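You operate a simulated robot arm through the tools that you are given. There is no shell and no other tool. Be economical: measure what you need, move in short steps, check, and stop when the job is done.

The job below is to be done with a simulated robot arm. You get a single attempt, and the scene is never put back.

Task
Unwind the old yarn, then wind on green yarn to the length on the card.
Fine: press reset once between; the clip goes in the catch; leave the knob on wind.

Only the result counts: the job must be done as asked and must still hold three seconds after the hand-in. Knocking over, shifting, dropping, spilling or breaking anything else fails it.

Robot
A 7-joint arm with a two-finger parallel gripper, fixed in place. Base frame: the origin is at the foot of the arm, x ahead of it, y to its left, z up; the work surface is at about z = 0.8. Lengths are in m, angles in rad, forces in N, time in s.
With the tool pointing down near the work surface it reaches from about 0.3 to 0.7 m from the base axis. Its first joint turns from -1.152 to 1.152 rad. Payload 1.57 kg.
The TCP is the grasp point between the finger pads, 0.03 m short of the fingertips. In the tool frame z runs along the fingers and y along their closing line. The gripper opens to 0.11 m. The fingers are 0.024 m wide and 0.012 m thick; the gripper's body (0.048 by 0.112 m) begins 0.078 m behind the TCP.
Orientation is told as [roll, pitch, yaw] about the base's x, y, z axes, in that order, counted from this pose: with the fingers straight down and closing along the base's y, the tool's x points along the base's -x, its y along +y and its z along -z.

Tools
- The arm moves only by the tool servo_tool. Its argument "targets" is a list of rows, each an object of numbers (a shift or turn left out is 0, a gripper value left out holds the last): "tx", "ty", "tz": the shift along the base's x, y, z in m; "rx", "ry", "rz": the turn, a rotation vector about the base's x, y, z in degrees; "gripper": the finger opening in m, from 0 to 0.11. In form: [{"tx": .., "ty": .., "tz": .., "rx": .., "ry": .., "rz": .., "gripper": ..}, ...]. A call has 1 to 12 rows; each row is the pose to reach, as a shift and turn from the pose commanded when the call began. Rows are played at 5 a second. More than 0.05 m and 0.15 rad between two rows, or a gripper value outside its range, and nothing of the call is played. Where a pose cannot be reached the arm comes as near as it can. A force on the tool above 40 N (or 10 N above the force at the start of the call, whichever is more), or a blocked arm, ends the call early, and 0.2 s more pass. Each finger travels about 0.108 m/s and halts on what it meets, pressing with about 25 N; the grip force reading is that of the motor and also rises with nothing between the fingers. The clock runs only during rows and for 0.2 s after the last one: add rows that repeat a pose to give the fingers time. It gives the time, the measured TCP pose, the force on the tool (base axes), the opening and the grip force at its end, in the units of the frame above (readings bear some noise).
- Cameras (640 x 400 px; columns grow to the right, rows downward): "scene" is fixed at [0.1943, -0.4318, 1.3963]; the picture's right is [0.45, -0.89, 0.00], its down [-0.59, -0.30, -0.75] and it looks along [0.67, 0.34, -0.66] (base axes); focal length 276 px, centre (320, 200). "wrist" rides on the gripper at [-0.036, 0, -0.08] in the tool frame; the picture's right is [0.00, -1.00, 0.00], its down [0.97, 0.00, -0.24] and it looks along [0.24, 0.00, 0.97] (tool axes); focal length 218 px, centre (320, 200).
- camera(camera): a new picture of that camera. No time passes.
- locate(camera, pixels): there is no depth. For up to 12 entries [column, row, z] of the newest picture of that camera ("zoom" is the newest enlarged one), the place [x, y] in the base frame at which the ray of that pixel passes the height z, good to about 0.002 m, but the place of the scene camera against the robot may be out by one fixed shift of up to 0.018 m in any direction. No time passes.
- close_up(camera, box): a new picture of the part [left, top, right, bottom] of that camera's present view, enlarged. No time passes.
- finish_job(): hands the job in; it is judged then, once.

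Work in short steps. Measure before you move; look again where a grasp or a placing could have gone wrong, and mend it. You have 80 turns and 54 pictures in all, those below and enlarged ones among them. Open the gripper and draw the arm clear of the work before you hand the job in, unless the task says otherwise; then end with one line.

The tools are called after ">>>" by a JSON object that holds its "fn" and its "kwargs". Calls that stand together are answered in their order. servo_tool: Moves the arm, as the interface text tells. Its arguments: {"type":"object","properties":{"targets":{"type":"array","items":{"type":"object","properties":{"tx":{"type":"number"},"ty":{"type":"number"},"tz":{"type":"number"},"rx":{"type":"number"},"ry":{"type":"number"},"rz":{"type":"number"},"gripper":{"type":"number"}}}}},"required":["targets"]} The other tools are called the same way: camera (camera) takes a picture; locate (camera, pixels) gives the place at which the rays of pixels pass given heights; close_up (camera, box) takes an enlarged picture of a part of a camera's view; finish_job () hands the job in.

At the start:

```text
time: 0.0
position: [0.4839, 0.0563, 1.1256]
tool_rot: [0.0, -0.002, -0.001]
wrist_force: [-0.2, -0.7, 0.4]
width: 0.1101
grasp_force: 0.0
```

scene: 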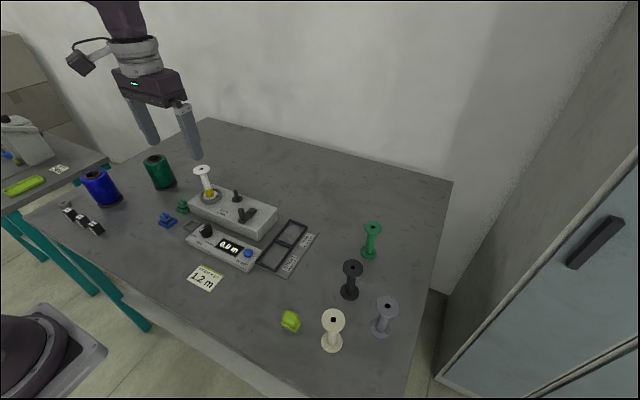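
wrist: 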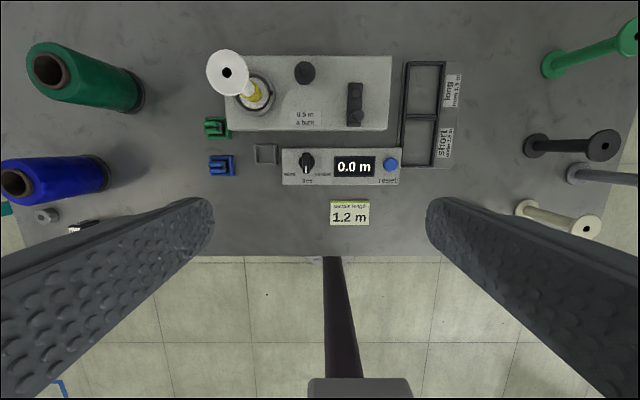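

I'll take enlarged views of the machine and counter to read the labels and see the parts.

>>> {"fn": "close_up", "kwargs": {"camera": "wrist", "box": [190, 40, 400, 235]}}

>>> {"fn": "close_up", "kwargs": {"camera": "scene", "box": [140, 140, 330, 300]}}

>>> {"fn": "close_up", "kwargs": {"camera": "wrist", "box": [390, 40, 480, 180]}}

```text
2.05 times, centred on (295, 138) of wrist
```

zoom: 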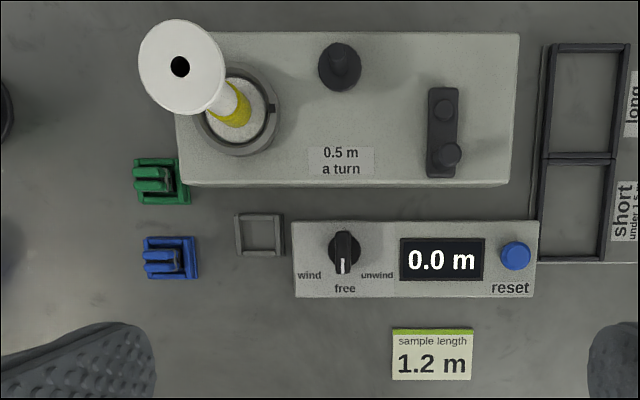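

```text
2.50 times, centred on (235, 220) of scene
```

zoom: 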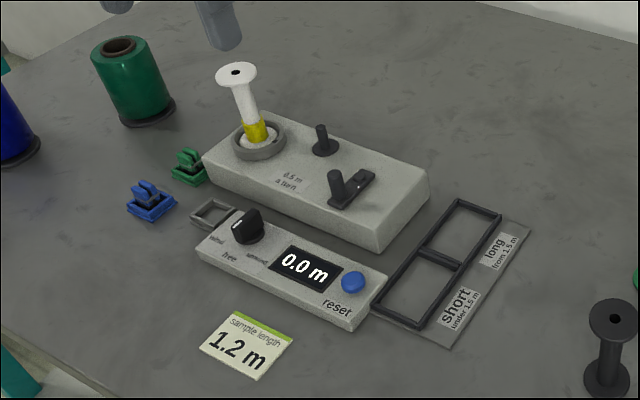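

```text
2.86 times, centred on (435, 110) of wrist
```

zoom: 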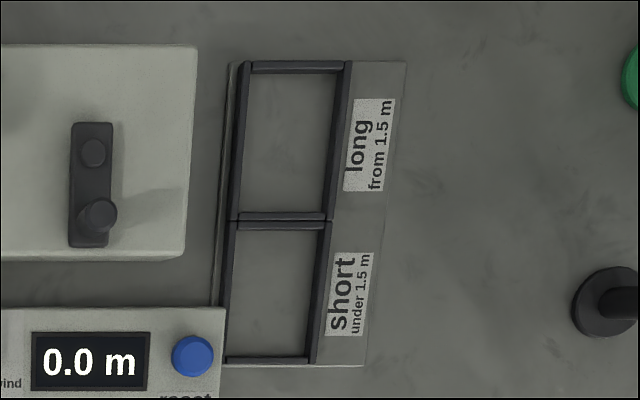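

Spool with yellow yarn, crank (peg at zoom 447,155), counter with knob at "free", reset button, green clip and empty catch are visible. I'll locate the key points in both cameras at several heights.

>>> {"fn": "locate", "kwargs": {"camera": "wrist", "pixels": [[216, 128, 0.81], [265, 153, 0.8], [306, 162, 0.84], [390, 164, 0.84], [355, 91, 0.87], [355, 115, 0.89], [282, 185, 0.8], [399, 185, 0.8], [282, 178, 0.83], [390, 131, 0.8], [390, 131, 0.85], [303, 73, 0.88]]}}

>>> {"fn": "locate", "kwargs": {"camera": "scene", "pixels": [[182, 206, 0.81], [190, 226, 0.8], [207, 231, 0.84], [248, 253, 0.84], [246, 210, 0.86], [240, 212, 0.89], [245, 271, 0.8], [246, 264, 0.83]]}}

```text
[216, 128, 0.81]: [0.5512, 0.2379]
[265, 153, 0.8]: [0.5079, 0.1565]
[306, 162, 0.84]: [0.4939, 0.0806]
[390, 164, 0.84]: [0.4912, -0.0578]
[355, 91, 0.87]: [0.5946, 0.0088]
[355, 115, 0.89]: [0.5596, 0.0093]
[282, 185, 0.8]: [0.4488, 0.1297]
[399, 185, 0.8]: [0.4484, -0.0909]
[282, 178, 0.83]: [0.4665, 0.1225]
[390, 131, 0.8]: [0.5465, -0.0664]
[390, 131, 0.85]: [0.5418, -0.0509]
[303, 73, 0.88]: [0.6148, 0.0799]
```

```text
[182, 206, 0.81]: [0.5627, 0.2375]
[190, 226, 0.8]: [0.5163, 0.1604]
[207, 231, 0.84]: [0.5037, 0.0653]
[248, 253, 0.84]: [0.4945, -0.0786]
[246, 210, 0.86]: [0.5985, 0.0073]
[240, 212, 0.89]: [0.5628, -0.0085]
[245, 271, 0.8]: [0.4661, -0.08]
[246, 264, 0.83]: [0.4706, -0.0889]
```

Consistent to about 1 cm. I move lower and centre the view for triangulating heights with a second wrist picture.

>>> {"fn": "servo_tool", "kwargs": {"targets": [{"tx": 0.02, "tz": -0.045, "gripper": 0.11}, {"tx": 0.04, "tz": -0.08}, {"tx": 0.05, "tz": -0.12}, {"tx": 0.05, "tz": -0.12}]}}

>>> {"fn": "camera", "kwargs": {"camera": "wrist"}}

```text
time: 1.0
position: [0.535, 0.0566, 1.0042]
tool_rot: [0.0, 0.0, -0.001]
wrist_force: [-0.1, 0.0, 0.4]
width: 0.1099
grasp_force: 0.0
```

```text
48 pictures are left
```

wrist: 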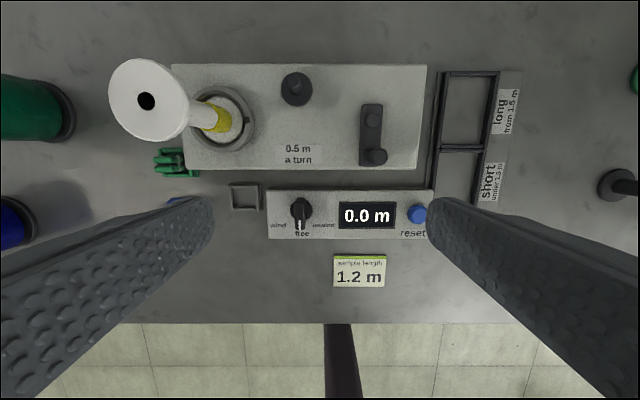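

>>> {"fn": "close_up", "kwargs": {"camera": "wrist", "box": [220, 60, 440, 250]}}

>>> {"fn": "close_up", "kwargs": {"camera": "wrist", "box": [140, 80, 280, 220]}}

>>> {"fn": "locate", "kwargs": {"camera": "wrist", "pixels": [[418, 214, 0.83], [418, 214, 0.85], [373, 157, 0.87], [373, 157, 0.9], [372, 118, 0.86], [372, 118, 0.88], [418, 169, 0.84], [418, 169, 0.86], [301, 208, 0.83], [301, 208, 0.86], [245, 197, 0.8], [297, 87, 0.88]]}}

```text
2.11 times, centred on (330, 155) of wrist
```

zoom: 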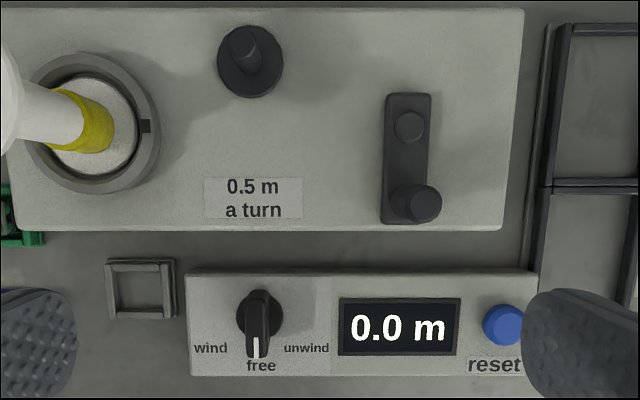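

```text
2.86 times, centred on (210, 150) of wrist
```

zoom: 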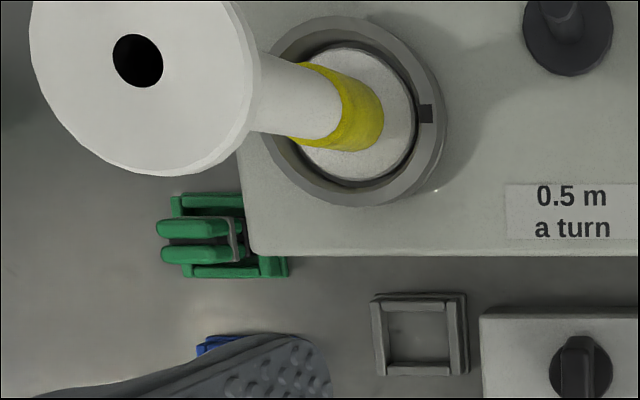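

```text
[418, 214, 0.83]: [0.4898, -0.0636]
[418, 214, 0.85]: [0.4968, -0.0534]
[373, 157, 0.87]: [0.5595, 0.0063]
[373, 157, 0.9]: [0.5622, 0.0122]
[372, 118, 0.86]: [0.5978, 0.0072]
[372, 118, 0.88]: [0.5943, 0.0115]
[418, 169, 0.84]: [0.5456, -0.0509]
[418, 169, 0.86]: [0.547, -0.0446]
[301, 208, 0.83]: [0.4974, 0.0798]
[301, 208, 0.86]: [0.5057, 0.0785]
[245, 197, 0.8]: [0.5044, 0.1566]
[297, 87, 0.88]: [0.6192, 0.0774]
```

Peg top comes out near (0.560, 0.009, 0.884), hub near (0.597, 0.008), knob near (0.495, 0.080). I lower over the knob with a narrower opening and look.

>>> {"fn": "servo_tool", "kwargs": {"targets": [{"tx": -0.02, "ty": 0.012, "tz": -0.03, "gripper": 0.06}, {"tx": -0.039, "ty": 0.0235, "tz": -0.07}, {"tx": -0.039, "ty": 0.0235, "tz": -0.104}, {"tx": -0.039, "ty": 0.0235, "tz": -0.104}]}}

>>> {"fn": "camera", "kwargs": {"camera": "wrist"}}

>>> {"fn": "close_up", "kwargs": {"camera": "scene", "box": [150, 150, 310, 280]}}

```text
time: 2.0
position: [0.4967, 0.0803, 0.9009]
tool_rot: [0.001, 0.001, -0.002]
wrist_force: [0.4, -0.2, -0.3]
width: 0.06
grasp_force: 0.0
```

```text
45 pictures are left
```

wrist: 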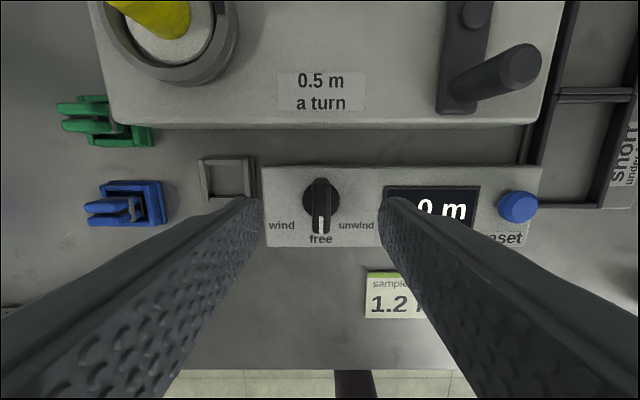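

```text
3.08 times, centred on (230, 215) of scene
```

zoom: 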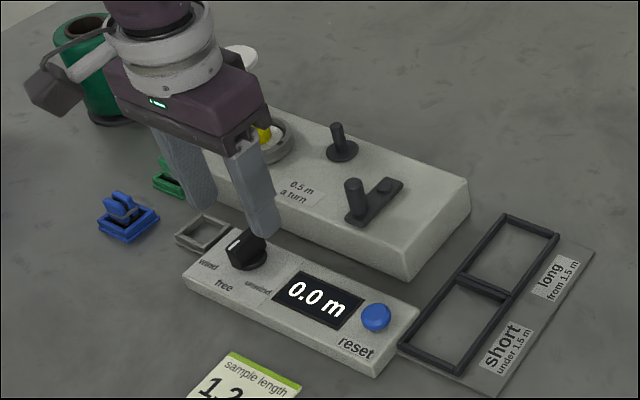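

Knob is centred at (321,205) px, counter top estimates near z 0.822. I narrow the opening and lower carefully to straddle the knob bar.

>>> {"fn": "servo_tool", "kwargs": {"targets": [{"tx": -0.003, "tz": -0.02, "gripper": 0.045}, {"tx": -0.003, "tz": -0.035}, {"tx": -0.003, "tz": -0.042}, {"tx": -0.003, "tz": -0.042}]}}

>>> {"fn": "camera", "kwargs": {"camera": "wrist"}}

>>> {"fn": "close_up", "kwargs": {"camera": "scene", "box": [170, 190, 270, 280]}}

```text
time: 3.0
position: [0.4921, 0.0811, 0.8593]
tool_rot: [-0.002, 0.001, -0.001]
wrist_force: [0.6, 0.9, -0.4]
width: 0.045
grasp_force: 0.2
```

```text
43 pictures are left
```

wrist: 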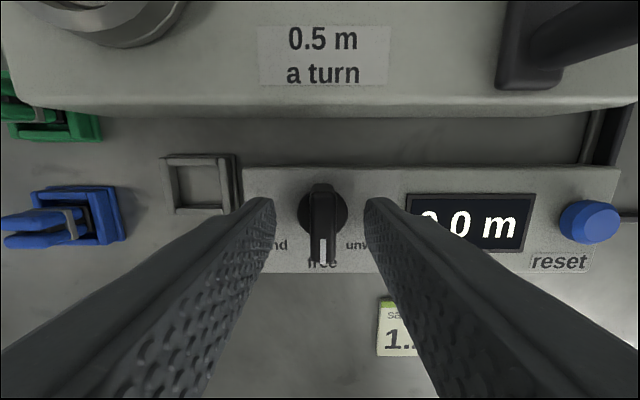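

```text
4.44 times, centred on (220, 235) of scene
```

zoom: 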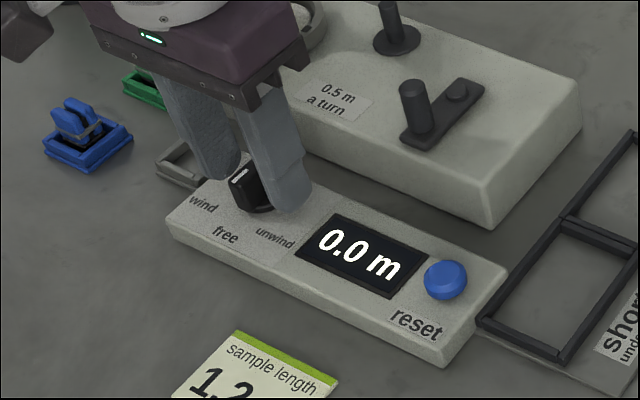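

Fingers straddle the knob, centre (323,212). Lower 3 mm more and close on it.

>>> {"fn": "servo_tool", "kwargs": {"targets": [{"tz": -0.003, "ty": -0.0012}, {"tz": -0.003, "ty": -0.0012, "gripper": 0.0}, {"tz": -0.003, "ty": -0.0012, "gripper": 0.0}]}}

```text
time: 3.8
position: [0.4927, 0.0794, 0.8568]
tool_rot: [0.0, 0.0, 0.001]
wrist_force: [0.1, 2.8, 1.5]
width: 0.0118
grasp_force: 29.0
```

Gripped (width 11.8 mm). Turn +z (counter-clockwise from above) so the pointer goes from −x toward −y (unwind).

>>> {"fn": "servo_tool", "kwargs": {"targets": [{"rz": 8}, {"rz": 16}, {"rz": 24}, {"rz": 32}, {"rz": 40}, {"rz": 48}, {"rz": 55}, {"rz": 55}]}}

>>> {"fn": "camera", "kwargs": {"camera": "wrist"}}

```text
time: 5.6
position: [0.4906, 0.0792, 0.8562]
tool_rot: [0.0, -0.002, 0.959]
wrist_force: [3.1, -4.9, 5.5]
width: 0.0156
grasp_force: 31.4
```

```text
41 pictures are left
```

wrist: 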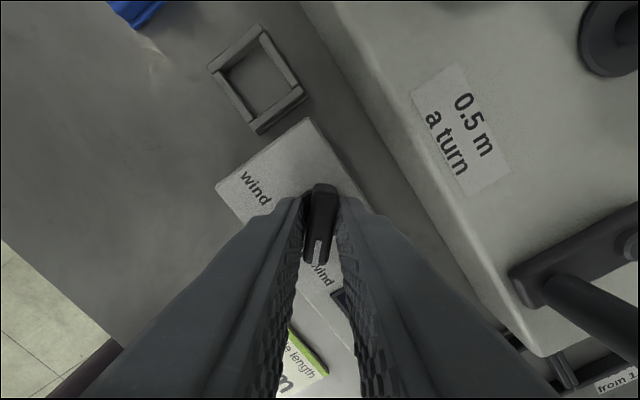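

Width grew to 15.6 mm, so the knob likely hit its stop/detent a bit before 55°. Open, rise and look at the pointer.

>>> {"fn": "servo_tool", "kwargs": {"targets": [{"gripper": 0.04}, {"gripper": 0.04}, {"tz": 0.03}, {"tz": 0.06, "rz": -8}, {"tz": 0.1, "rz": -16}, {"tz": 0.1, "rz": -24}, {"tz": 0.1, "rz": -32}, {"tz": 0.1, "rz": -40}, {"tz": 0.1, "rz": -48}, {"tz": 0.1, "rz": -55}]}}

>>> {"fn": "close_up", "kwargs": {"camera": "wrist", "box": [160, 50, 480, 250]}}

```text
time: 7.8
position: [0.4923, 0.0795, 0.9567]
tool_rot: [-0.002, 0.001, -0.004]
wrist_force: [0.8, -0.3, 0.2]
width: 0.04
grasp_force: 0.1
```

```text
2.00 times, centred on (320, 150) of wrist
```

zoom: 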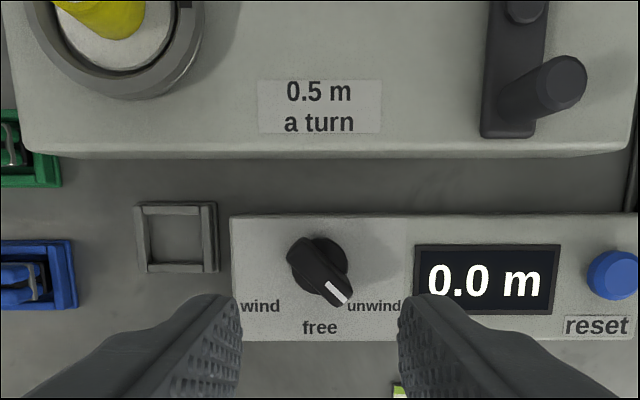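

Pointer sits on "unwind" (zoom 338,293). Now I turn the gripper −90° (fingers closing along x, for clearance from the guide post) and move above the crank peg at about (0.561, 0.011).

>>> {"fn": "servo_tool", "kwargs": {"targets": [{"rz": -8, "tz": 0.01}, {"rz": -16, "tz": 0.01, "tx": 0.01, "ty": -0.01}, {"rz": -24, "tz": 0.01, "tx": 0.02, "ty": -0.02}, {"rz": -32, "tz": 0.01, "tx": 0.03, "ty": -0.03}, {"rz": -40, "tz": 0.01, "tx": 0.04, "ty": -0.04}, {"rz": -48, "tz": 0.01, "tx": 0.05, "ty": -0.05}, {"rz": -56, "tz": 0.01, "tx": 0.06, "ty": -0.06}, {"rz": -64, "tz": 0.01, "tx": 0.0687, "ty": -0.0685}, {"rz": -72, "tz": 0.01, "tx": 0.0687, "ty": -0.0685}, {"rz": -80, "tz": 0.01, "tx": 0.0687, "ty": -0.0685}, {"rz": -88, "tz": 0.01, "tx": 0.0687, "ty": -0.0685}, {"rz": -90, "tz": 0.0, "tx": 0.0687, "ty": -0.0685}]}}

>>> {"fn": "camera", "kwargs": {"camera": "wrist"}}

```text
time: 10.4
position: [0.5605, 0.0113, 0.9571]
tool_rot: [0.001, 0.0, -1.575]
wrist_force: [0.1, 0.4, -0.8]
width: 0.04
grasp_force: 0.1
```

```text
39 pictures are left
```

wrist: 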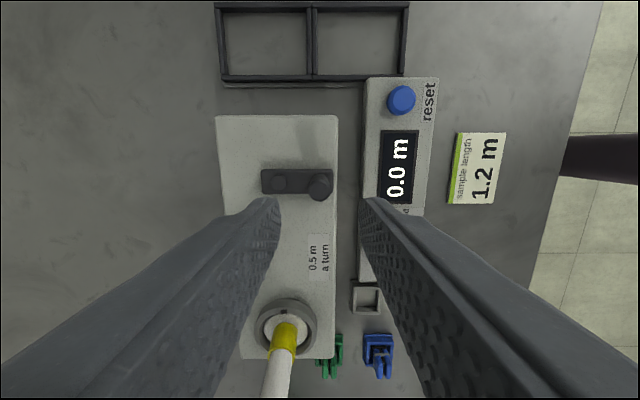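

Peg top is at (320,187); recomputing with corrected pixels the peg is near (0.5605, 0.003). Shift and lower part way, then re-check.

>>> {"fn": "servo_tool", "kwargs": {"targets": [{"ty": -0.008, "tz": -0.01}, {"ty": -0.008, "tz": -0.035}, {"ty": -0.008, "tz": -0.035}]}}

>>> {"fn": "camera", "kwargs": {"camera": "wrist"}}

>>> {"fn": "close_up", "kwargs": {"camera": "scene", "box": [170, 140, 330, 280]}}

```text
time: 11.2
position: [0.5609, 0.0039, 0.9211]
tool_rot: [0.001, 0.0, -1.573]
wrist_force: [1.4, -0.4, -0.4]
width: 0.04
grasp_force: 0.0
```

```text
38 pictures are left
```

wrist: 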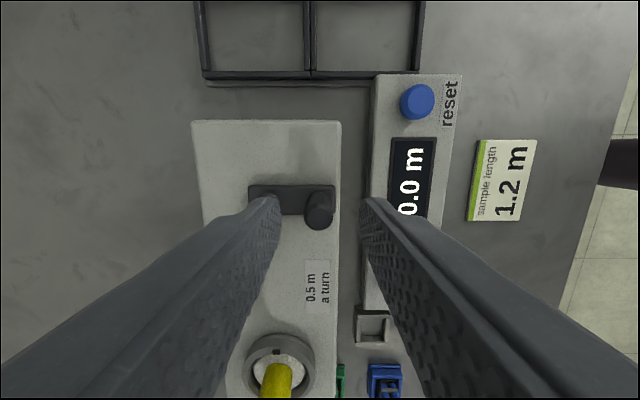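

```text
2.86 times, centred on (250, 210) of scene
```

zoom: 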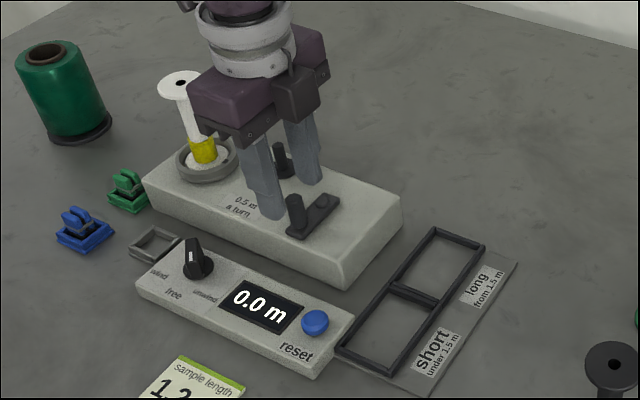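

Peg at (319,218) lies between the fingers, y≈0.004. Lower to TCP z 0.895 and close on the peg.

>>> {"fn": "servo_tool", "kwargs": {"targets": [{"tz": -0.015}, {"tz": -0.026}, {"tz": -0.026, "gripper": 0.0}, {"tz": -0.026, "gripper": 0.0}, {"tz": -0.026, "gripper": 0.0}]}}

>>> {"fn": "camera", "kwargs": {"camera": "wrist"}}

```text
time: 12.4
position: [0.5608, 0.0047, 0.8941]
tool_rot: [0.003, 0.0, -1.571]
wrist_force: [6.4, 0.2, 0.5]
width: 0.015
grasp_force: 30.6
```

```text
36 pictures are left
```

wrist: 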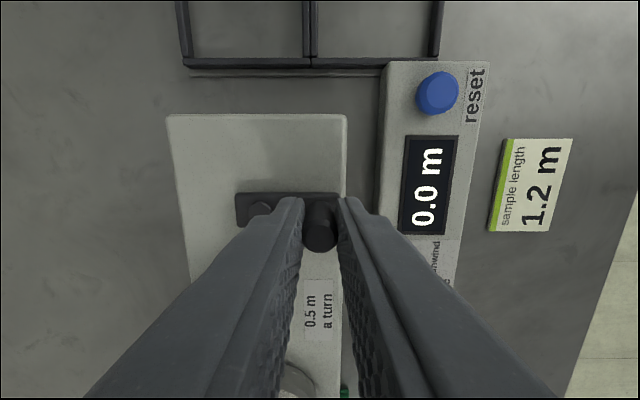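

Peg gripped (15 mm); hub at (261,208) gives a radius of about 0.034 m. Test a 30° clockwise (seen from above) turn and check display and force.

>>> {"fn": "servo_tool", "kwargs": {"targets": [{"tx": 0.0005, "ty": 0.0059}, {"tx": 0.0021, "ty": 0.0116}, {"tx": 0.0046, "ty": 0.017}, {"tx": 0.0046, "ty": 0.017}]}}

>>> {"fn": "close_up", "kwargs": {"camera": "scene", "box": [170, 140, 330, 280]}}

```text
time: 13.4
position: [0.5647, 0.0208, 0.8945]
tool_rot: [0.0, 0.0, -1.571]
wrist_force: [8.1, -4.7, -22.3]
width: 0.0147
grasp_force: 31.1
```

```text
2.86 times, centred on (250, 210) of scene
```

zoom: 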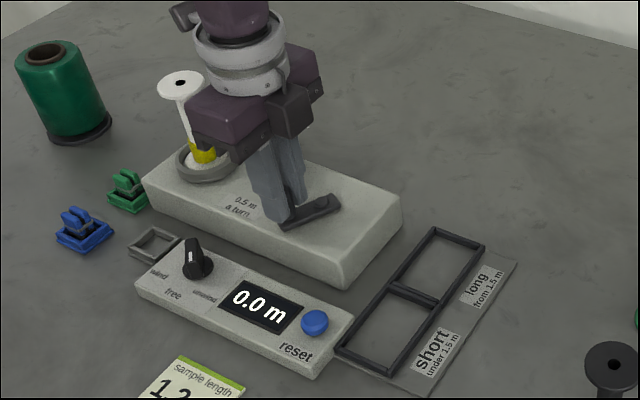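

Crank turned ~30° with display still 0.0. Continue to 90° and read.

>>> {"fn": "servo_tool", "kwargs": {"targets": [{"tx": 0.0054, "ty": 0.007}, {"tx": 0.0124, "ty": 0.0124}, {"tx": 0.0206, "ty": 0.0158}, {"tx": 0.0294, "ty": 0.017}, {"tx": 0.0294, "ty": 0.017}]}}

>>> {"fn": "close_up", "kwargs": {"camera": "scene", "box": [170, 140, 330, 280]}}

```text
time: 14.6
position: [0.5946, 0.0375, 0.8958]
tool_rot: [0.0, 0.001, -1.57]
wrist_force: [-0.5, 7.0, -16.5]
width: 0.0149
grasp_force: 30.6
```

```text
2.86 times, centred on (250, 210) of scene
```

zoom: 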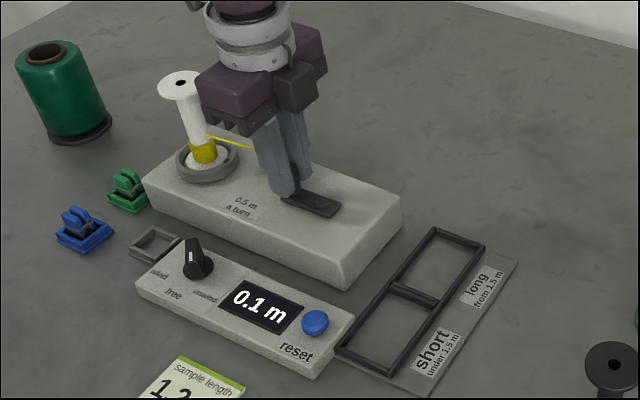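

Display reads 0.1 and a yellow strand is running off – clockwise unwinds. I continue the circle to complete the first turn.

>>> {"fn": "servo_tool", "kwargs": {"targets": [{"tx": 0.0144, "ty": -0.0022}, {"tx": 0.026, "ty": -0.0111}, {"tx": 0.0328, "ty": -0.0242}, {"tx": 0.0335, "ty": -0.0389}, {"tx": 0.0279, "ty": -0.0525}, {"tx": 0.017, "ty": -0.0624}, {"tx": 0.003, "ty": -0.0669}, {"tx": -0.0116, "ty": -0.065}, {"tx": -0.024, "ty": -0.057}, {"tx": -0.0319, "ty": -0.0446}, {"tx": -0.034, "ty": -0.033}, {"tx": -0.034, "ty": -0.033}]}}

>>> {"fn": "close_up", "kwargs": {"camera": "scene", "box": [170, 140, 330, 280]}}

```text
time: 17.2
position: [0.5616, 0.0047, 0.8966]
tool_rot: [0.0, 0.001, -1.571]
wrist_force: [-1.9, 1.7, -5.5]
width: 0.015
grasp_force: 30.6
```

```text
2.86 times, centred on (250, 210) of scene
```

zoom: 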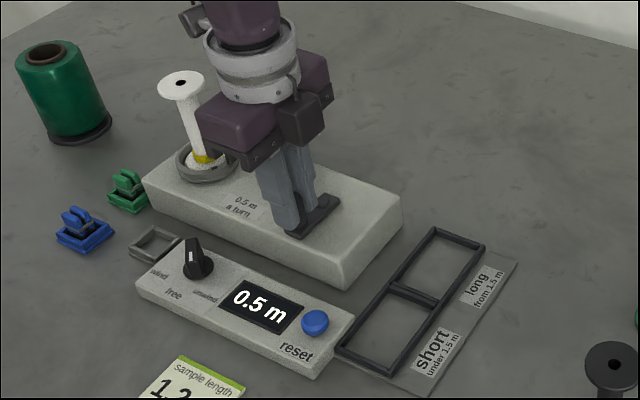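

0.5 m after one turn and the yellow patch has shrunk. One more full turn.

>>> {"fn": "servo_tool", "kwargs": {"targets": [{"tx": 0.0046, "ty": 0.017}, {"tx": 0.017, "ty": 0.0294}, {"tx": 0.034, "ty": 0.034}, {"tx": 0.051, "ty": 0.0294}, {"tx": 0.0634, "ty": 0.017}, {"tx": 0.068, "ty": 0}, {"tx": 0.0634, "ty": -0.017}, {"tx": 0.051, "ty": -0.0294}, {"tx": 0.034, "ty": -0.034}, {"tx": 0.017, "ty": -0.0294}, {"tx": 0.0046, "ty": -0.017}, {"tx": 0, "ty": 0}]}}

>>> {"fn": "close_up", "kwargs": {"camera": "scene", "box": [170, 140, 330, 280]}}

```text
time: 19.8
position: [0.561, 0.0047, 0.896]
tool_rot: [0.002, 0.0, -1.571]
wrist_force: [-5.0, -0.4, 12.9]
width: 0.0149
grasp_force: 31.4
```

```text
2.86 times, centred on (250, 210) of scene
```

zoom: 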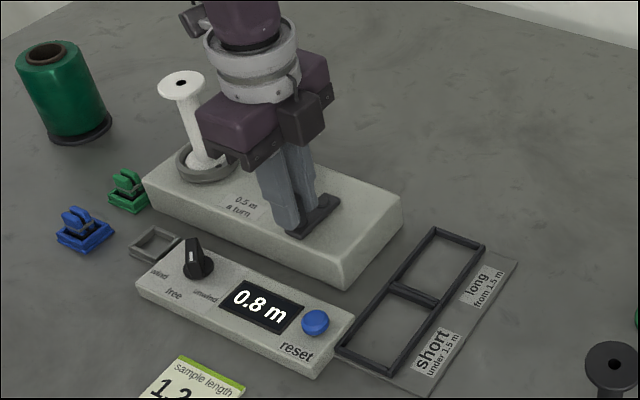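

Spool is bare; display stopped at 0.8 m. Release the peg, rise, move over the reset button while turning the gripper back.

>>> {"fn": "servo_tool", "kwargs": {"targets": [{"gripper": 0.035}, {"gripper": 0.035}, {"tz": 0.03}, {"tz": 0.07, "rz": 8}, {"tz": 0.08, "rz": 16, "tx": -0.02, "ty": -0.02}, {"tz": 0.08, "rz": 24, "tx": -0.04, "ty": -0.04}, {"tz": 0.08, "rz": 32, "tx": -0.06, "ty": -0.05}, {"tz": 0.08, "rz": 40, "tx": -0.068, "ty": -0.06}, {"tz": 0.08, "rz": 48, "tx": -0.068, "ty": -0.06}, {"tz": 0.08, "rz": 56, "tx": -0.068, "ty": -0.06}, {"tz": 0.08, "rz": 64, "tx": -0.068, "ty": -0.06}, {"tz": 0.08, "rz": 72, "tx": -0.068, "ty": -0.06}]}}

>>> {"fn": "servo_tool", "kwargs": {"targets": [{"rz": 8, "gripper": 0.0}, {"rz": 18, "tz": -0.03}, {"rz": 18, "tz": -0.05}, {"rz": 18, "tz": -0.05}]}}

>>> {"fn": "camera", "kwargs": {"camera": "wrist"}}

```text
time: 22.4
position: [0.4936, -0.0554, 0.976]
tool_rot: [0.001, 0.001, -0.314]
wrist_force: [-0.2, 0.3, 0.0]
width: 0.0349
grasp_force: 0.0
```

```text
refused: row 2 steps farther than a row can; nothing moved
```

```text
31 pictures are left
```

wrist: 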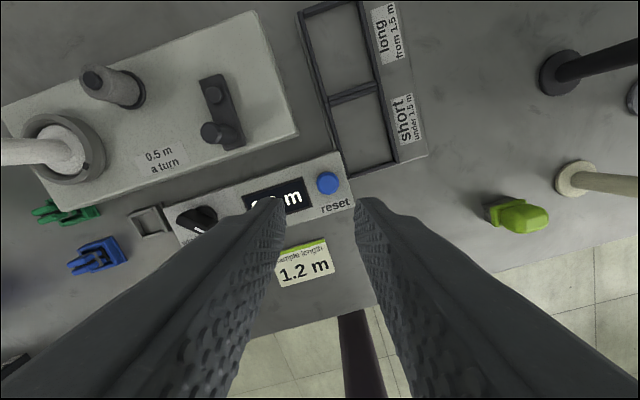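

Reset button is at (328,183). Locate it at plausible top heights.

>>> {"fn": "locate", "kwargs": {"camera": "wrist", "pixels": [[328, 183, 0.83], [328, 183, 0.84]]}}

>>> {"fn": "servo_tool", "kwargs": {"targets": [{"rz": 8, "gripper": 0.0}, {"rz": 16, "tz": -0.03}, {"rz": 18, "tz": -0.05}, {"rz": 18, "tz": -0.05}]}}

>>> {"fn": "camera", "kwargs": {"camera": "wrist"}}

```text
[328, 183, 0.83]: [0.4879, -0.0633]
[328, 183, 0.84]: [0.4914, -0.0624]
```

```text
time: 23.4
position: [0.4927, -0.0561, 0.9265]
tool_rot: [0.0, 0.001, 0.0]
wrist_force: [0.6, 0.1, 0.9]
width: 0.0
grasp_force: 22.1
```

```text
30 pictures are left
```

wrist: 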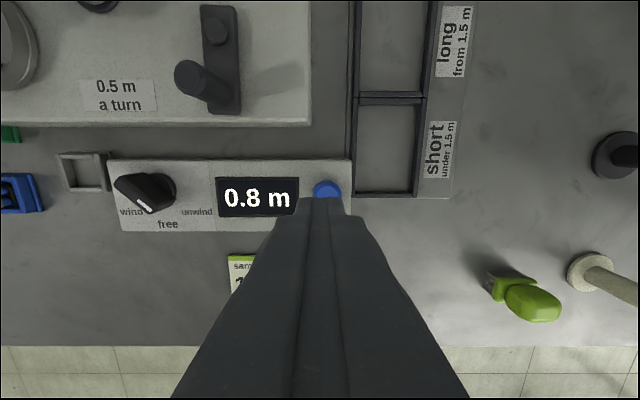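

Button centre is slightly right of the closed fingers (327,192). Shift 5 mm and press down progressively in one go.

>>> {"fn": "servo_tool", "kwargs": {"targets": [{"tx": -0.002, "ty": -0.005, "tz": -0.03}, {"tx": -0.002, "ty": -0.005, "tz": -0.05}, {"tx": -0.002, "ty": -0.005, "tz": -0.056}, {"tx": -0.002, "ty": -0.005, "tz": -0.06}, {"tx": -0.002, "ty": -0.005, "tz": -0.063}, {"tx": -0.002, "ty": -0.005, "tz": -0.063}]}}

>>> {"fn": "close_up", "kwargs": {"camera": "scene", "box": [190, 190, 290, 280]}}

```text
time: 24.8
position: [0.4917, -0.0628, 0.8631]
tool_rot: [0.0, 0.0, 0.0]
wrist_force: [-0.9, 0.2, 2.1]
width: 0.0
grasp_force: 21.3
```

```text
4.44 times, centred on (240, 235) of scene
```

zoom: 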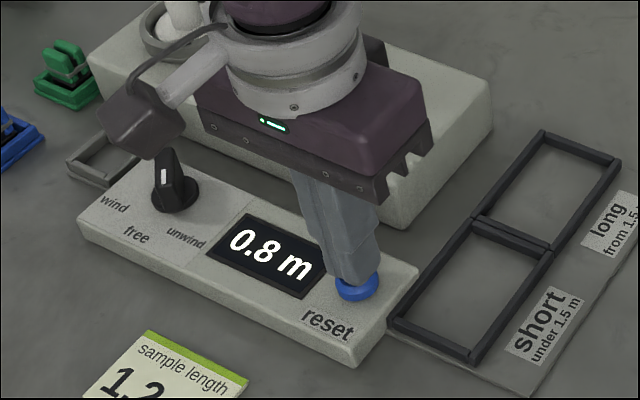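

Only ~2 N, the finger is just on the button and the display is still 0.8. Press a little further, straight on.

>>> {"fn": "servo_tool", "kwargs": {"targets": [{"tz": -0.0015}, {"tz": -0.003}, {"tz": -0.003}]}}

>>> {"fn": "close_up", "kwargs": {"camera": "scene", "box": [190, 190, 290, 280]}}

```text
time: 25.6
position: [0.4912, -0.0624, 0.8582]
tool_rot: [0.001, -0.002, -0.001]
wrist_force: [1.2, -2.4, 3.8]
width: 0.0
grasp_force: 21.6
```

```text
4.44 times, centred on (240, 235) of scene
```

zoom: 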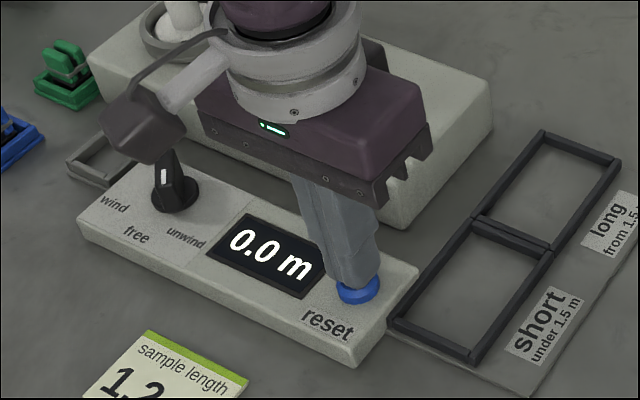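

Display is 0.0: reset done once. Lift straight up, then travel (at x≈0.49, away from the spool) to look at the green clip.

>>> {"fn": "servo_tool", "kwargs": {"targets": [{"tz": 0.04}, {"tz": 0.08}, {"tz": 0.1, "ty": 0.04}, {"tz": 0.1, "ty": 0.08}, {"tz": 0.1, "ty": 0.12}, {"tz": 0.1, "ty": 0.16}, {"tz": 0.1, "ty": 0.2}, {"tz": 0.1, "ty": 0.24}, {"tz": 0.1, "ty": 0.28, "gripper": 0.05}, {"tz": 0.1, "ty": 0.295, "tx": 0.03}, {"tz": 0.1, "ty": 0.295, "tx": 0.045}, {"tz": 0.1, "ty": 0.295, "tx": 0.045}]}}

>>> {"fn": "camera", "kwargs": {"camera": "wrist"}}

>>> {"fn": "close_up", "kwargs": {"camera": "scene", "box": [130, 140, 250, 250]}}

```text
time: 28.2
position: [0.5368, 0.2343, 0.9603]
tool_rot: [-0.001, 0.0, -0.002]
wrist_force: [-0.2, 0.0, -0.4]
width: 0.05
grasp_force: 0.0
```

```text
27 pictures are left
```

wrist: 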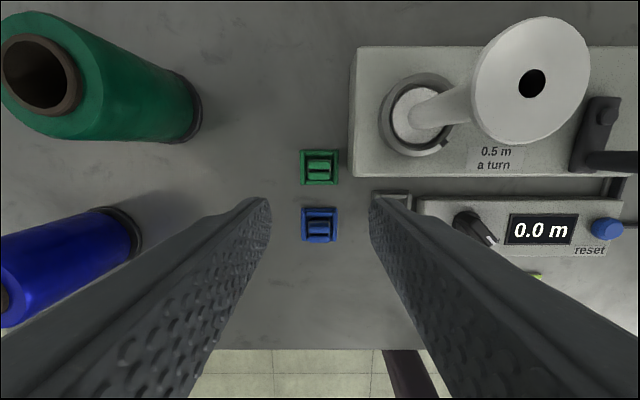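

```text
3.64 times, centred on (190, 195) of scene
```

zoom: 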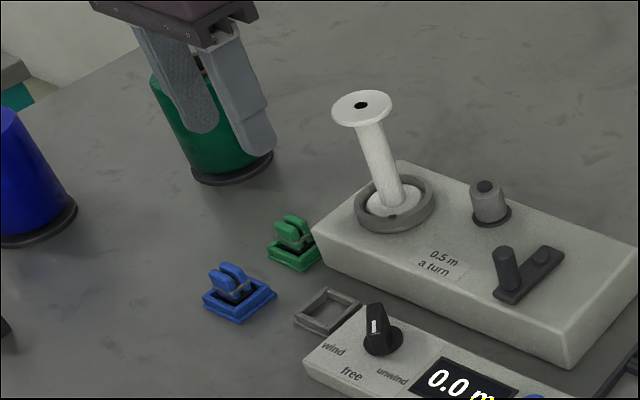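

I need a detailed look at the green clip and the catch.

>>> {"fn": "close_up", "kwargs": {"camera": "wrist", "box": [270, 130, 420, 250]}}

>>> {"fn": "close_up", "kwargs": {"camera": "scene", "box": [155, 190, 225, 240]}}

>>> {"fn": "locate", "kwargs": {"camera": "wrist", "pixels": [[301, 150, 0.8], [340, 150, 0.8], [338, 185, 0.8], [302, 185, 0.8], [320, 169, 0.8], [320, 169, 0.82], [320, 169, 0.83], [431, 74, 0.845], [531, 82, 0.93], [531, 82, 0.95]]}}

```text
3.33 times, centred on (345, 190) of wrist
```

zoom: 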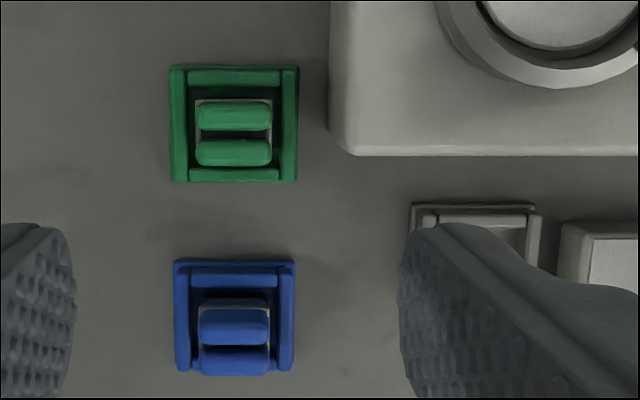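

```text
8.00 times, centred on (190, 215) of scene
```

zoom: 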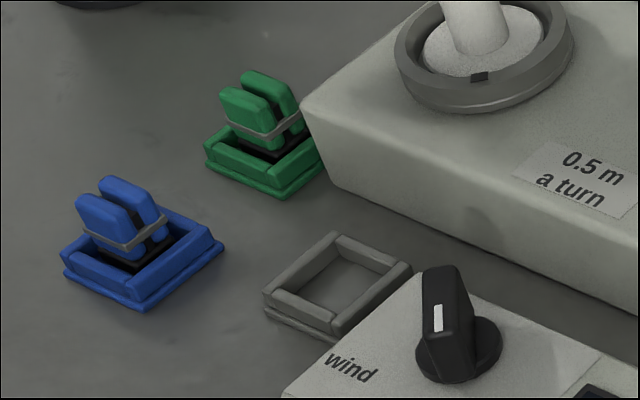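

```text
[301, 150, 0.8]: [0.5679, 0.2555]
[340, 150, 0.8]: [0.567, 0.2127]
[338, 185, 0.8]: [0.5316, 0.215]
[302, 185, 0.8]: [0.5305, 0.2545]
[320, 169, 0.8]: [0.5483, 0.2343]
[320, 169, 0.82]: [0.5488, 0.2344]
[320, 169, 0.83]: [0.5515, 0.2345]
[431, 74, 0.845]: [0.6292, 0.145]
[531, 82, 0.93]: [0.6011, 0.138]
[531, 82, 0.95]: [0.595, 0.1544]
```

Clip has two upright green plates (zoom 233,134), about 19 mm across in x, centre ≈ (0.5495, 0.2345). I'll turn the gripper +90° (closing along x, camera away from the spool) above it.

>>> {"fn": "servo_tool", "kwargs": {"targets": [{"rz": 8, "tx": 0.005, "gripper": 0.038}, {"rz": 16, "tx": 0.01}, {"rz": 24, "tx": 0.0127}, {"rz": 32, "tx": 0.0127}, {"rz": 40, "tx": 0.0127}, {"rz": 48, "tx": 0.0127}, {"rz": 56, "tx": 0.0127}, {"rz": 64, "tx": 0.0127}, {"rz": 72, "tx": 0.0127}, {"rz": 80, "tx": 0.0127}, {"rz": 88, "tx": 0.0127, "tz": -0.02}, {"rz": 90, "tx": 0.0127, "tz": -0.05}]}}

>>> {"fn": "camera", "kwargs": {"camera": "wrist"}}

```text
time: 30.8
position: [0.5471, 0.2331, 0.909]
tool_rot: [0.0, 0.0, 1.573]
wrist_force: [-0.3, -0.6, 0.9]
width: 0.0378
grasp_force: 0.0
```

```text
23 pictures are left
```

wrist: 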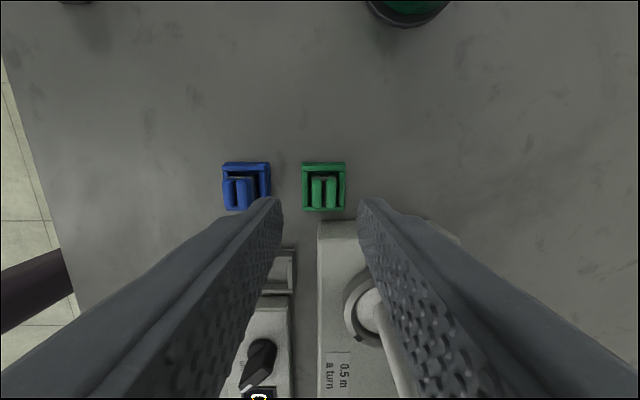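

Clip plates at (324,194) → (0.5497, 0.236). Correct by +2.6/+3 mm and lower.

>>> {"fn": "servo_tool", "kwargs": {"targets": [{"tx": 0.0026, "ty": 0.003, "tz": -0.02}, {"tx": 0.0026, "ty": 0.003, "tz": -0.04}, {"tx": 0.0026, "ty": 0.003, "tz": -0.055}, {"tx": 0.0026, "ty": 0.003, "tz": -0.055}]}}

>>> {"fn": "camera", "kwargs": {"camera": "wrist"}}

>>> {"fn": "close_up", "kwargs": {"camera": "scene", "box": [150, 165, 230, 235]}}

```text
time: 31.8
position: [0.5502, 0.2367, 0.8546]
tool_rot: [0.0, 0.0, 1.569]
wrist_force: [0.2, -0.9, 0.3]
width: 0.0378
grasp_force: 0.1
```

```text
22 pictures are left
```

wrist: 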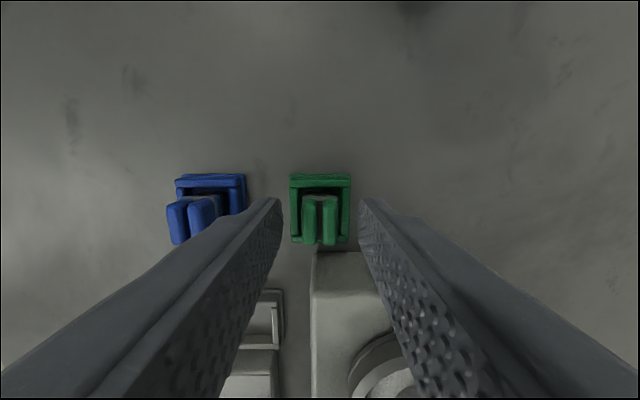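

```text
5.71 times, centred on (190, 200) of scene
```

zoom: 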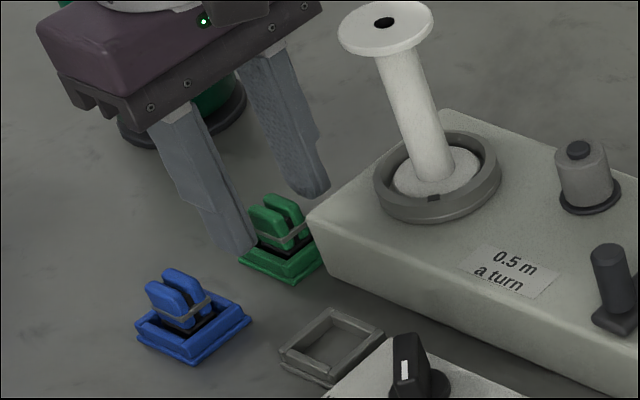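

Plates (320,218) are centred between the fingers. Lower 6 mm and close.

>>> {"fn": "servo_tool", "kwargs": {"targets": [{"tz": -0.0065}, {"tz": -0.0065, "gripper": 0.0}, {"tz": -0.0065, "gripper": 0.0}, {"tz": -0.0065, "gripper": 0.0}]}}

>>> {"fn": "close_up", "kwargs": {"camera": "wrist", "box": [240, 150, 400, 270]}}

```text
time: 32.8
position: [0.551, 0.2359, 0.8473]
tool_rot: [0.0, 0.0, 1.57]
wrist_force: [0.5, -0.3, 0.2]
width: 0.0166
grasp_force: 24.6
```

```text
3.33 times, centred on (320, 210) of wrist
```

zoom: 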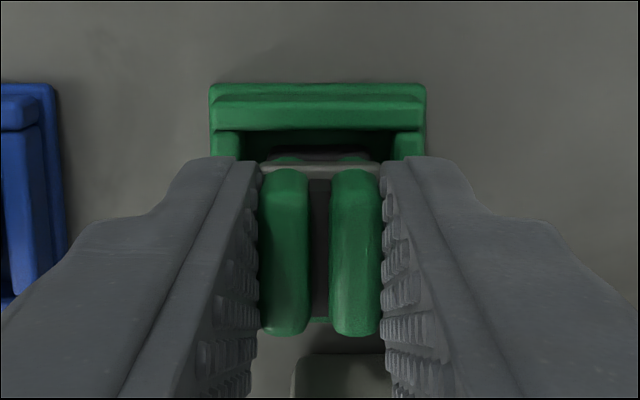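

Clip gripped at 16.6 mm. Lift straight up and move toward the catch, staying above, at a hover height.

>>> {"fn": "servo_tool", "kwargs": {"targets": [{"tz": 0.015}, {"tz": 0.04}, {"tz": 0.055, "tx": -0.02, "ty": -0.01}, {"tz": 0.055, "tx": -0.045, "ty": -0.03}, {"tz": 0.055, "tx": -0.045, "ty": -0.05}, {"tz": 0.055, "tx": -0.045, "ty": -0.05}]}}

>>> {"fn": "camera", "kwargs": {"camera": "wrist"}}

>>> {"fn": "close_up", "kwargs": {"camera": "scene", "box": [140, 150, 240, 250]}}

```text
time: 34.2
position: [0.5055, 0.1876, 0.9036]
tool_rot: [0.0, 0.0, 1.571]
wrist_force: [0.1, -0.3, 0.5]
width: 0.0164
grasp_force: 24.6
```

```text
19 pictures are left
```

wrist: 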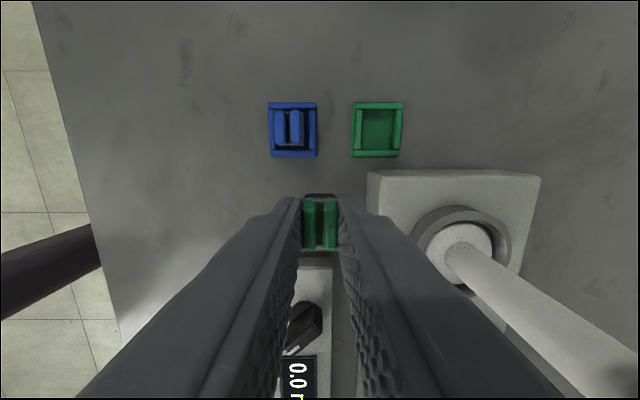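

```text
4.00 times, centred on (190, 200) of scene
```

zoom: 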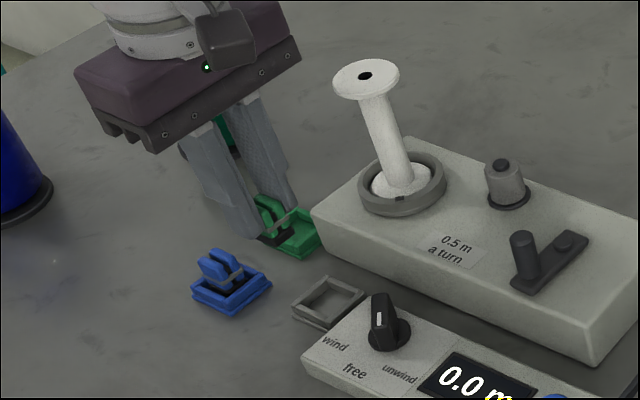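

Clip is held; the catch is hidden under the fingers. Move 58 mm toward −y (and 15 mm up) so the catch shows above the clip for an exact measure.

>>> {"fn": "servo_tool", "kwargs": {"targets": [{"tz": 0.015, "ty": -0.02}, {"tz": 0.015, "ty": -0.045}, {"tz": 0.015, "ty": -0.058}, {"tz": 0.015, "ty": -0.058}]}}

>>> {"fn": "close_up", "kwargs": {"camera": "wrist", "box": [240, 90, 400, 190]}}

```text
time: 35.2
position: [0.5053, 0.13, 0.9182]
tool_rot: [-0.001, 0.001, 1.571]
wrist_force: [0.6, 0.4, -0.5]
width: 0.0165
grasp_force: 25.3
```

```text
4.00 times, centred on (320, 140) of wrist
```

zoom: 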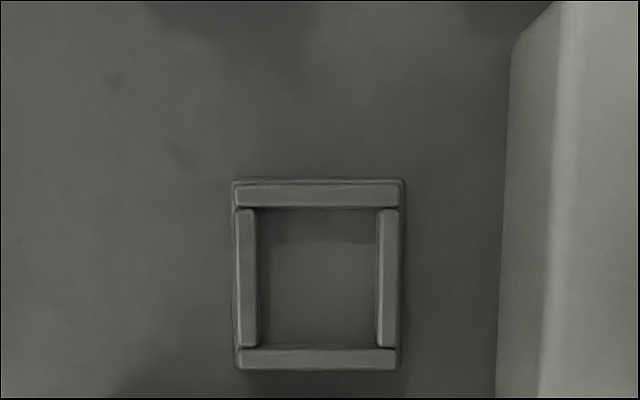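

Catch centre is at zoom (317.7,277) → about (0.5048, 0.155). Move over it and lower to just above seating height.

>>> {"fn": "servo_tool", "kwargs": {"targets": [{"tx": -0.0005, "ty": 0.025}, {"tx": -0.0005, "ty": 0.025, "tz": -0.02}, {"tx": -0.0005, "ty": 0.025, "tz": -0.04}, {"tx": -0.0005, "ty": 0.025, "tz": -0.052}, {"tx": -0.0005, "ty": 0.025, "tz": -0.052}]}}

>>> {"fn": "camera", "kwargs": {"camera": "wrist"}}

>>> {"fn": "close_up", "kwargs": {"camera": "scene", "box": [150, 190, 230, 250]}}

```text
time: 36.4
position: [0.5051, 0.1541, 0.8666]
tool_rot: [-0.001, 0.0, 1.571]
wrist_force: [1.1, 0.1, -0.7]
width: 0.0165
grasp_force: 24.7
```

```text
16 pictures are left
```

wrist: 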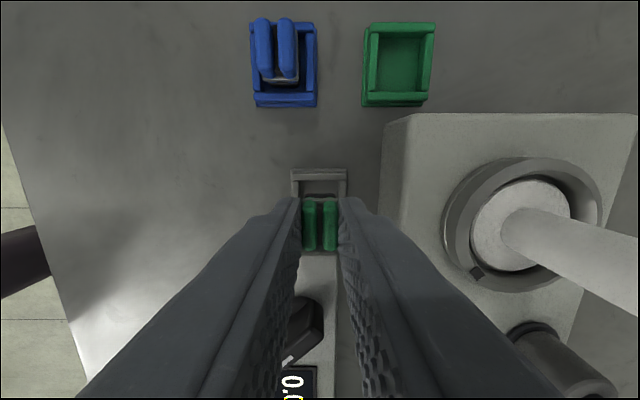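

```text
6.67 times, centred on (190, 220) of scene
```

zoom: 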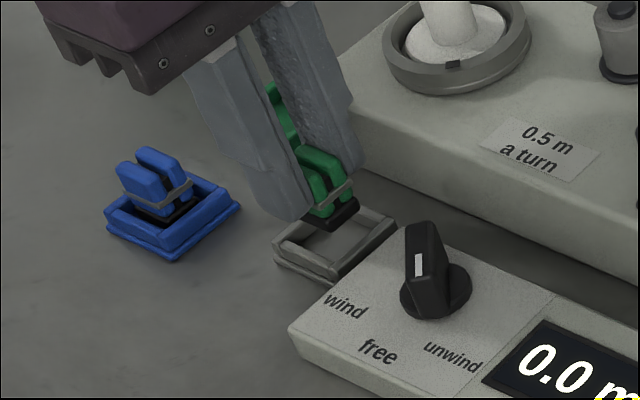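

Clip is aligned over the catch (frame columns 291–348, clip at 320). Lower the remaining 18 mm, watching force.

>>> {"fn": "servo_tool", "kwargs": {"targets": [{"tz": -0.006, "ty": 0.0005}, {"tz": -0.011, "ty": 0.0005}, {"tz": -0.015, "ty": 0.0005}, {"tz": -0.0185, "ty": 0.0005}, {"tz": -0.0185, "ty": 0.0005}]}}

>>> {"fn": "close_up", "kwargs": {"camera": "scene", "box": [150, 190, 230, 250]}}

```text
time: 37.6
position: [0.5055, 0.1551, 0.8483]
tool_rot: [0.001, 0.0, 1.571]
wrist_force: [0.3, -0.4, 0.0]
width: 0.0167
grasp_force: 25.0
```

```text
6.67 times, centred on (190, 220) of scene
```

zoom: 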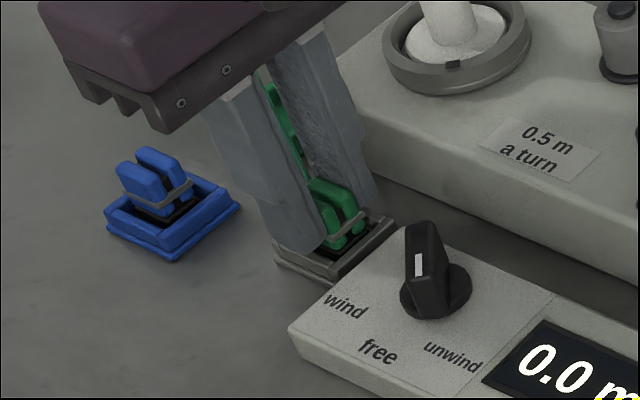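

Clip sits in the catch with no contact force. Release, rise, and go over the knob turning to yaw 45° to match the knob bar.

>>> {"fn": "servo_tool", "kwargs": {"targets": [{"gripper": 0.034}, {"gripper": 0.034}, {"tz": 0.03}, {"tz": 0.07}, {"tz": 0.07, "rz": -8, "ty": -0.02}, {"tz": 0.07, "rz": -16, "ty": -0.05}, {"tz": 0.07, "rz": -24, "ty": -0.076, "tx": -0.012, "gripper": 0.045}, {"tz": 0.07, "rz": -32, "ty": -0.076, "tx": -0.012}, {"tz": 0.07, "rz": -40, "ty": -0.076, "tx": -0.012}, {"tz": 0.05, "rz": -45, "ty": -0.076, "tx": -0.012}, {"tz": 0.05, "rz": -45, "ty": -0.076, "tx": -0.012}]}}

>>> {"fn": "camera", "kwargs": {"camera": "wrist"}}

>>> {"fn": "close_up", "kwargs": {"camera": "scene", "box": [150, 180, 250, 260]}}

```text
time: 40.0
position: [0.4939, 0.0774, 0.8972]
tool_rot: [0.0, 0.001, 0.783]
wrist_force: [0.3, 0.3, -1.2]
width: 0.0449
grasp_force: 0.0
```

```text
13 pictures are left
```

wrist: 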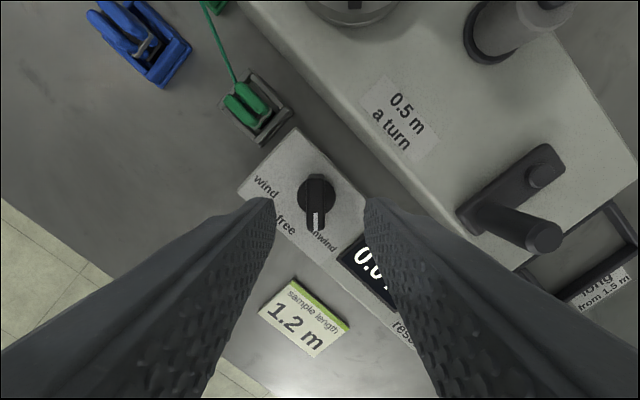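

```text
5.00 times, centred on (200, 220) of scene
```

zoom: 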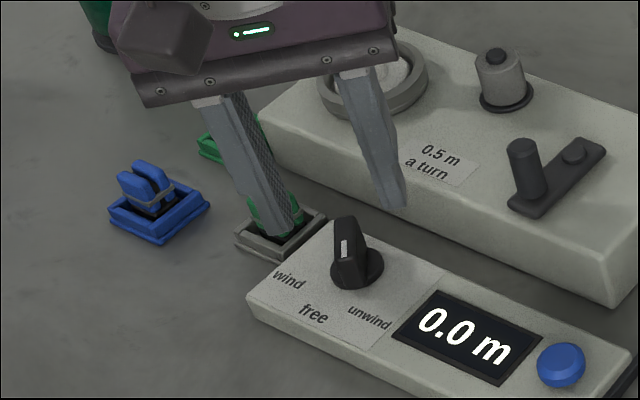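

Green yarn is now attached at the clip. Knob at (317,195): correct ~2 mm in y, lower over it and grip.

>>> {"fn": "servo_tool", "kwargs": {"targets": [{"ty": 0.002, "tz": -0.02}, {"ty": 0.002, "tz": -0.035}, {"ty": 0.002, "tz": -0.041}, {"ty": 0.002, "tz": -0.041, "gripper": 0.0}, {"ty": 0.002, "tz": -0.041, "gripper": 0.0}, {"ty": 0.002, "tz": -0.041, "gripper": 0.0}]}}

```text
time: 41.4
position: [0.494, 0.0804, 0.8556]
tool_rot: [-0.001, -0.002, 0.784]
wrist_force: [2.2, -1.3, -7.9]
width: 0.012
grasp_force: 29.0
```

Gripped (12 mm). Turn −92° to take the pointer from unwind to wind.

>>> {"fn": "servo_tool", "kwargs": {"targets": [{"rz": -8.4}, {"rz": -16.8}, {"rz": -25.2}, {"rz": -33.6}, {"rz": -42}, {"rz": -50.4}, {"rz": -58.8}, {"rz": -67.2}, {"rz": -75.6}, {"rz": -84}, {"rz": -92}, {"rz": -92}]}}

>>> {"fn": "servo_tool", "kwargs": {"targets": [{"gripper": 0.035}, {"gripper": 0.035}, {"tz": 0.04}, {"tz": 0.08}, {"tz": 0.1, "rz": -8}, {"tz": 0.1, "rz": -16}, {"tz": 0.1, "rz": -24}, {"tz": 0.1, "rz": -32}, {"tz": 0.1, "rz": -40}, {"tz": 0.1, "rz": -43}]}}

>>> {"fn": "camera", "kwargs": {"camera": "scene"}}

>>> {"fn": "camera", "kwargs": {"camera": "wrist"}}

```text
time: 44.0
position: [0.4938, 0.0798, 0.856]
tool_rot: [0.0, 0.001, -0.824]
wrist_force: [-3.0, -25.5, -11.5]
width: 0.0123
grasp_force: 29.5
```

```text
time: 46.2
position: [0.4945, 0.0807, 0.9562]
tool_rot: [-0.001, 0.001, -1.574]
wrist_force: [-0.3, -0.6, -0.2]
width: 0.0349
grasp_force: 0.0
```

```text
11 pictures are left
```

scene: 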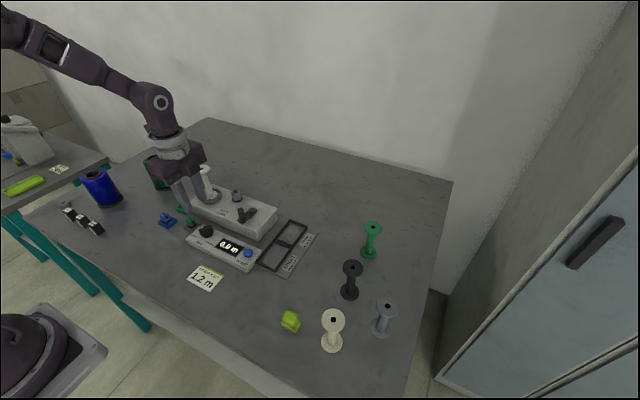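

```text
10 pictures are left
```

wrist: 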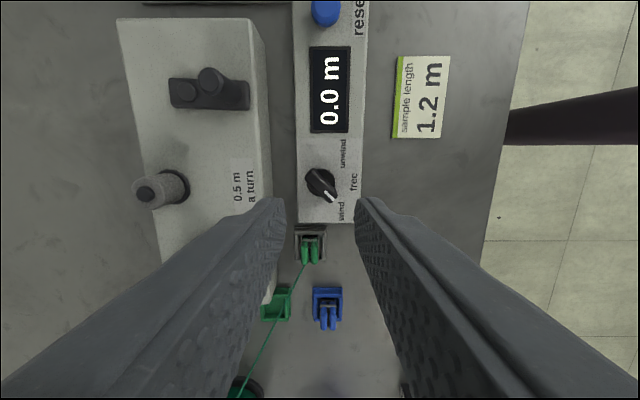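

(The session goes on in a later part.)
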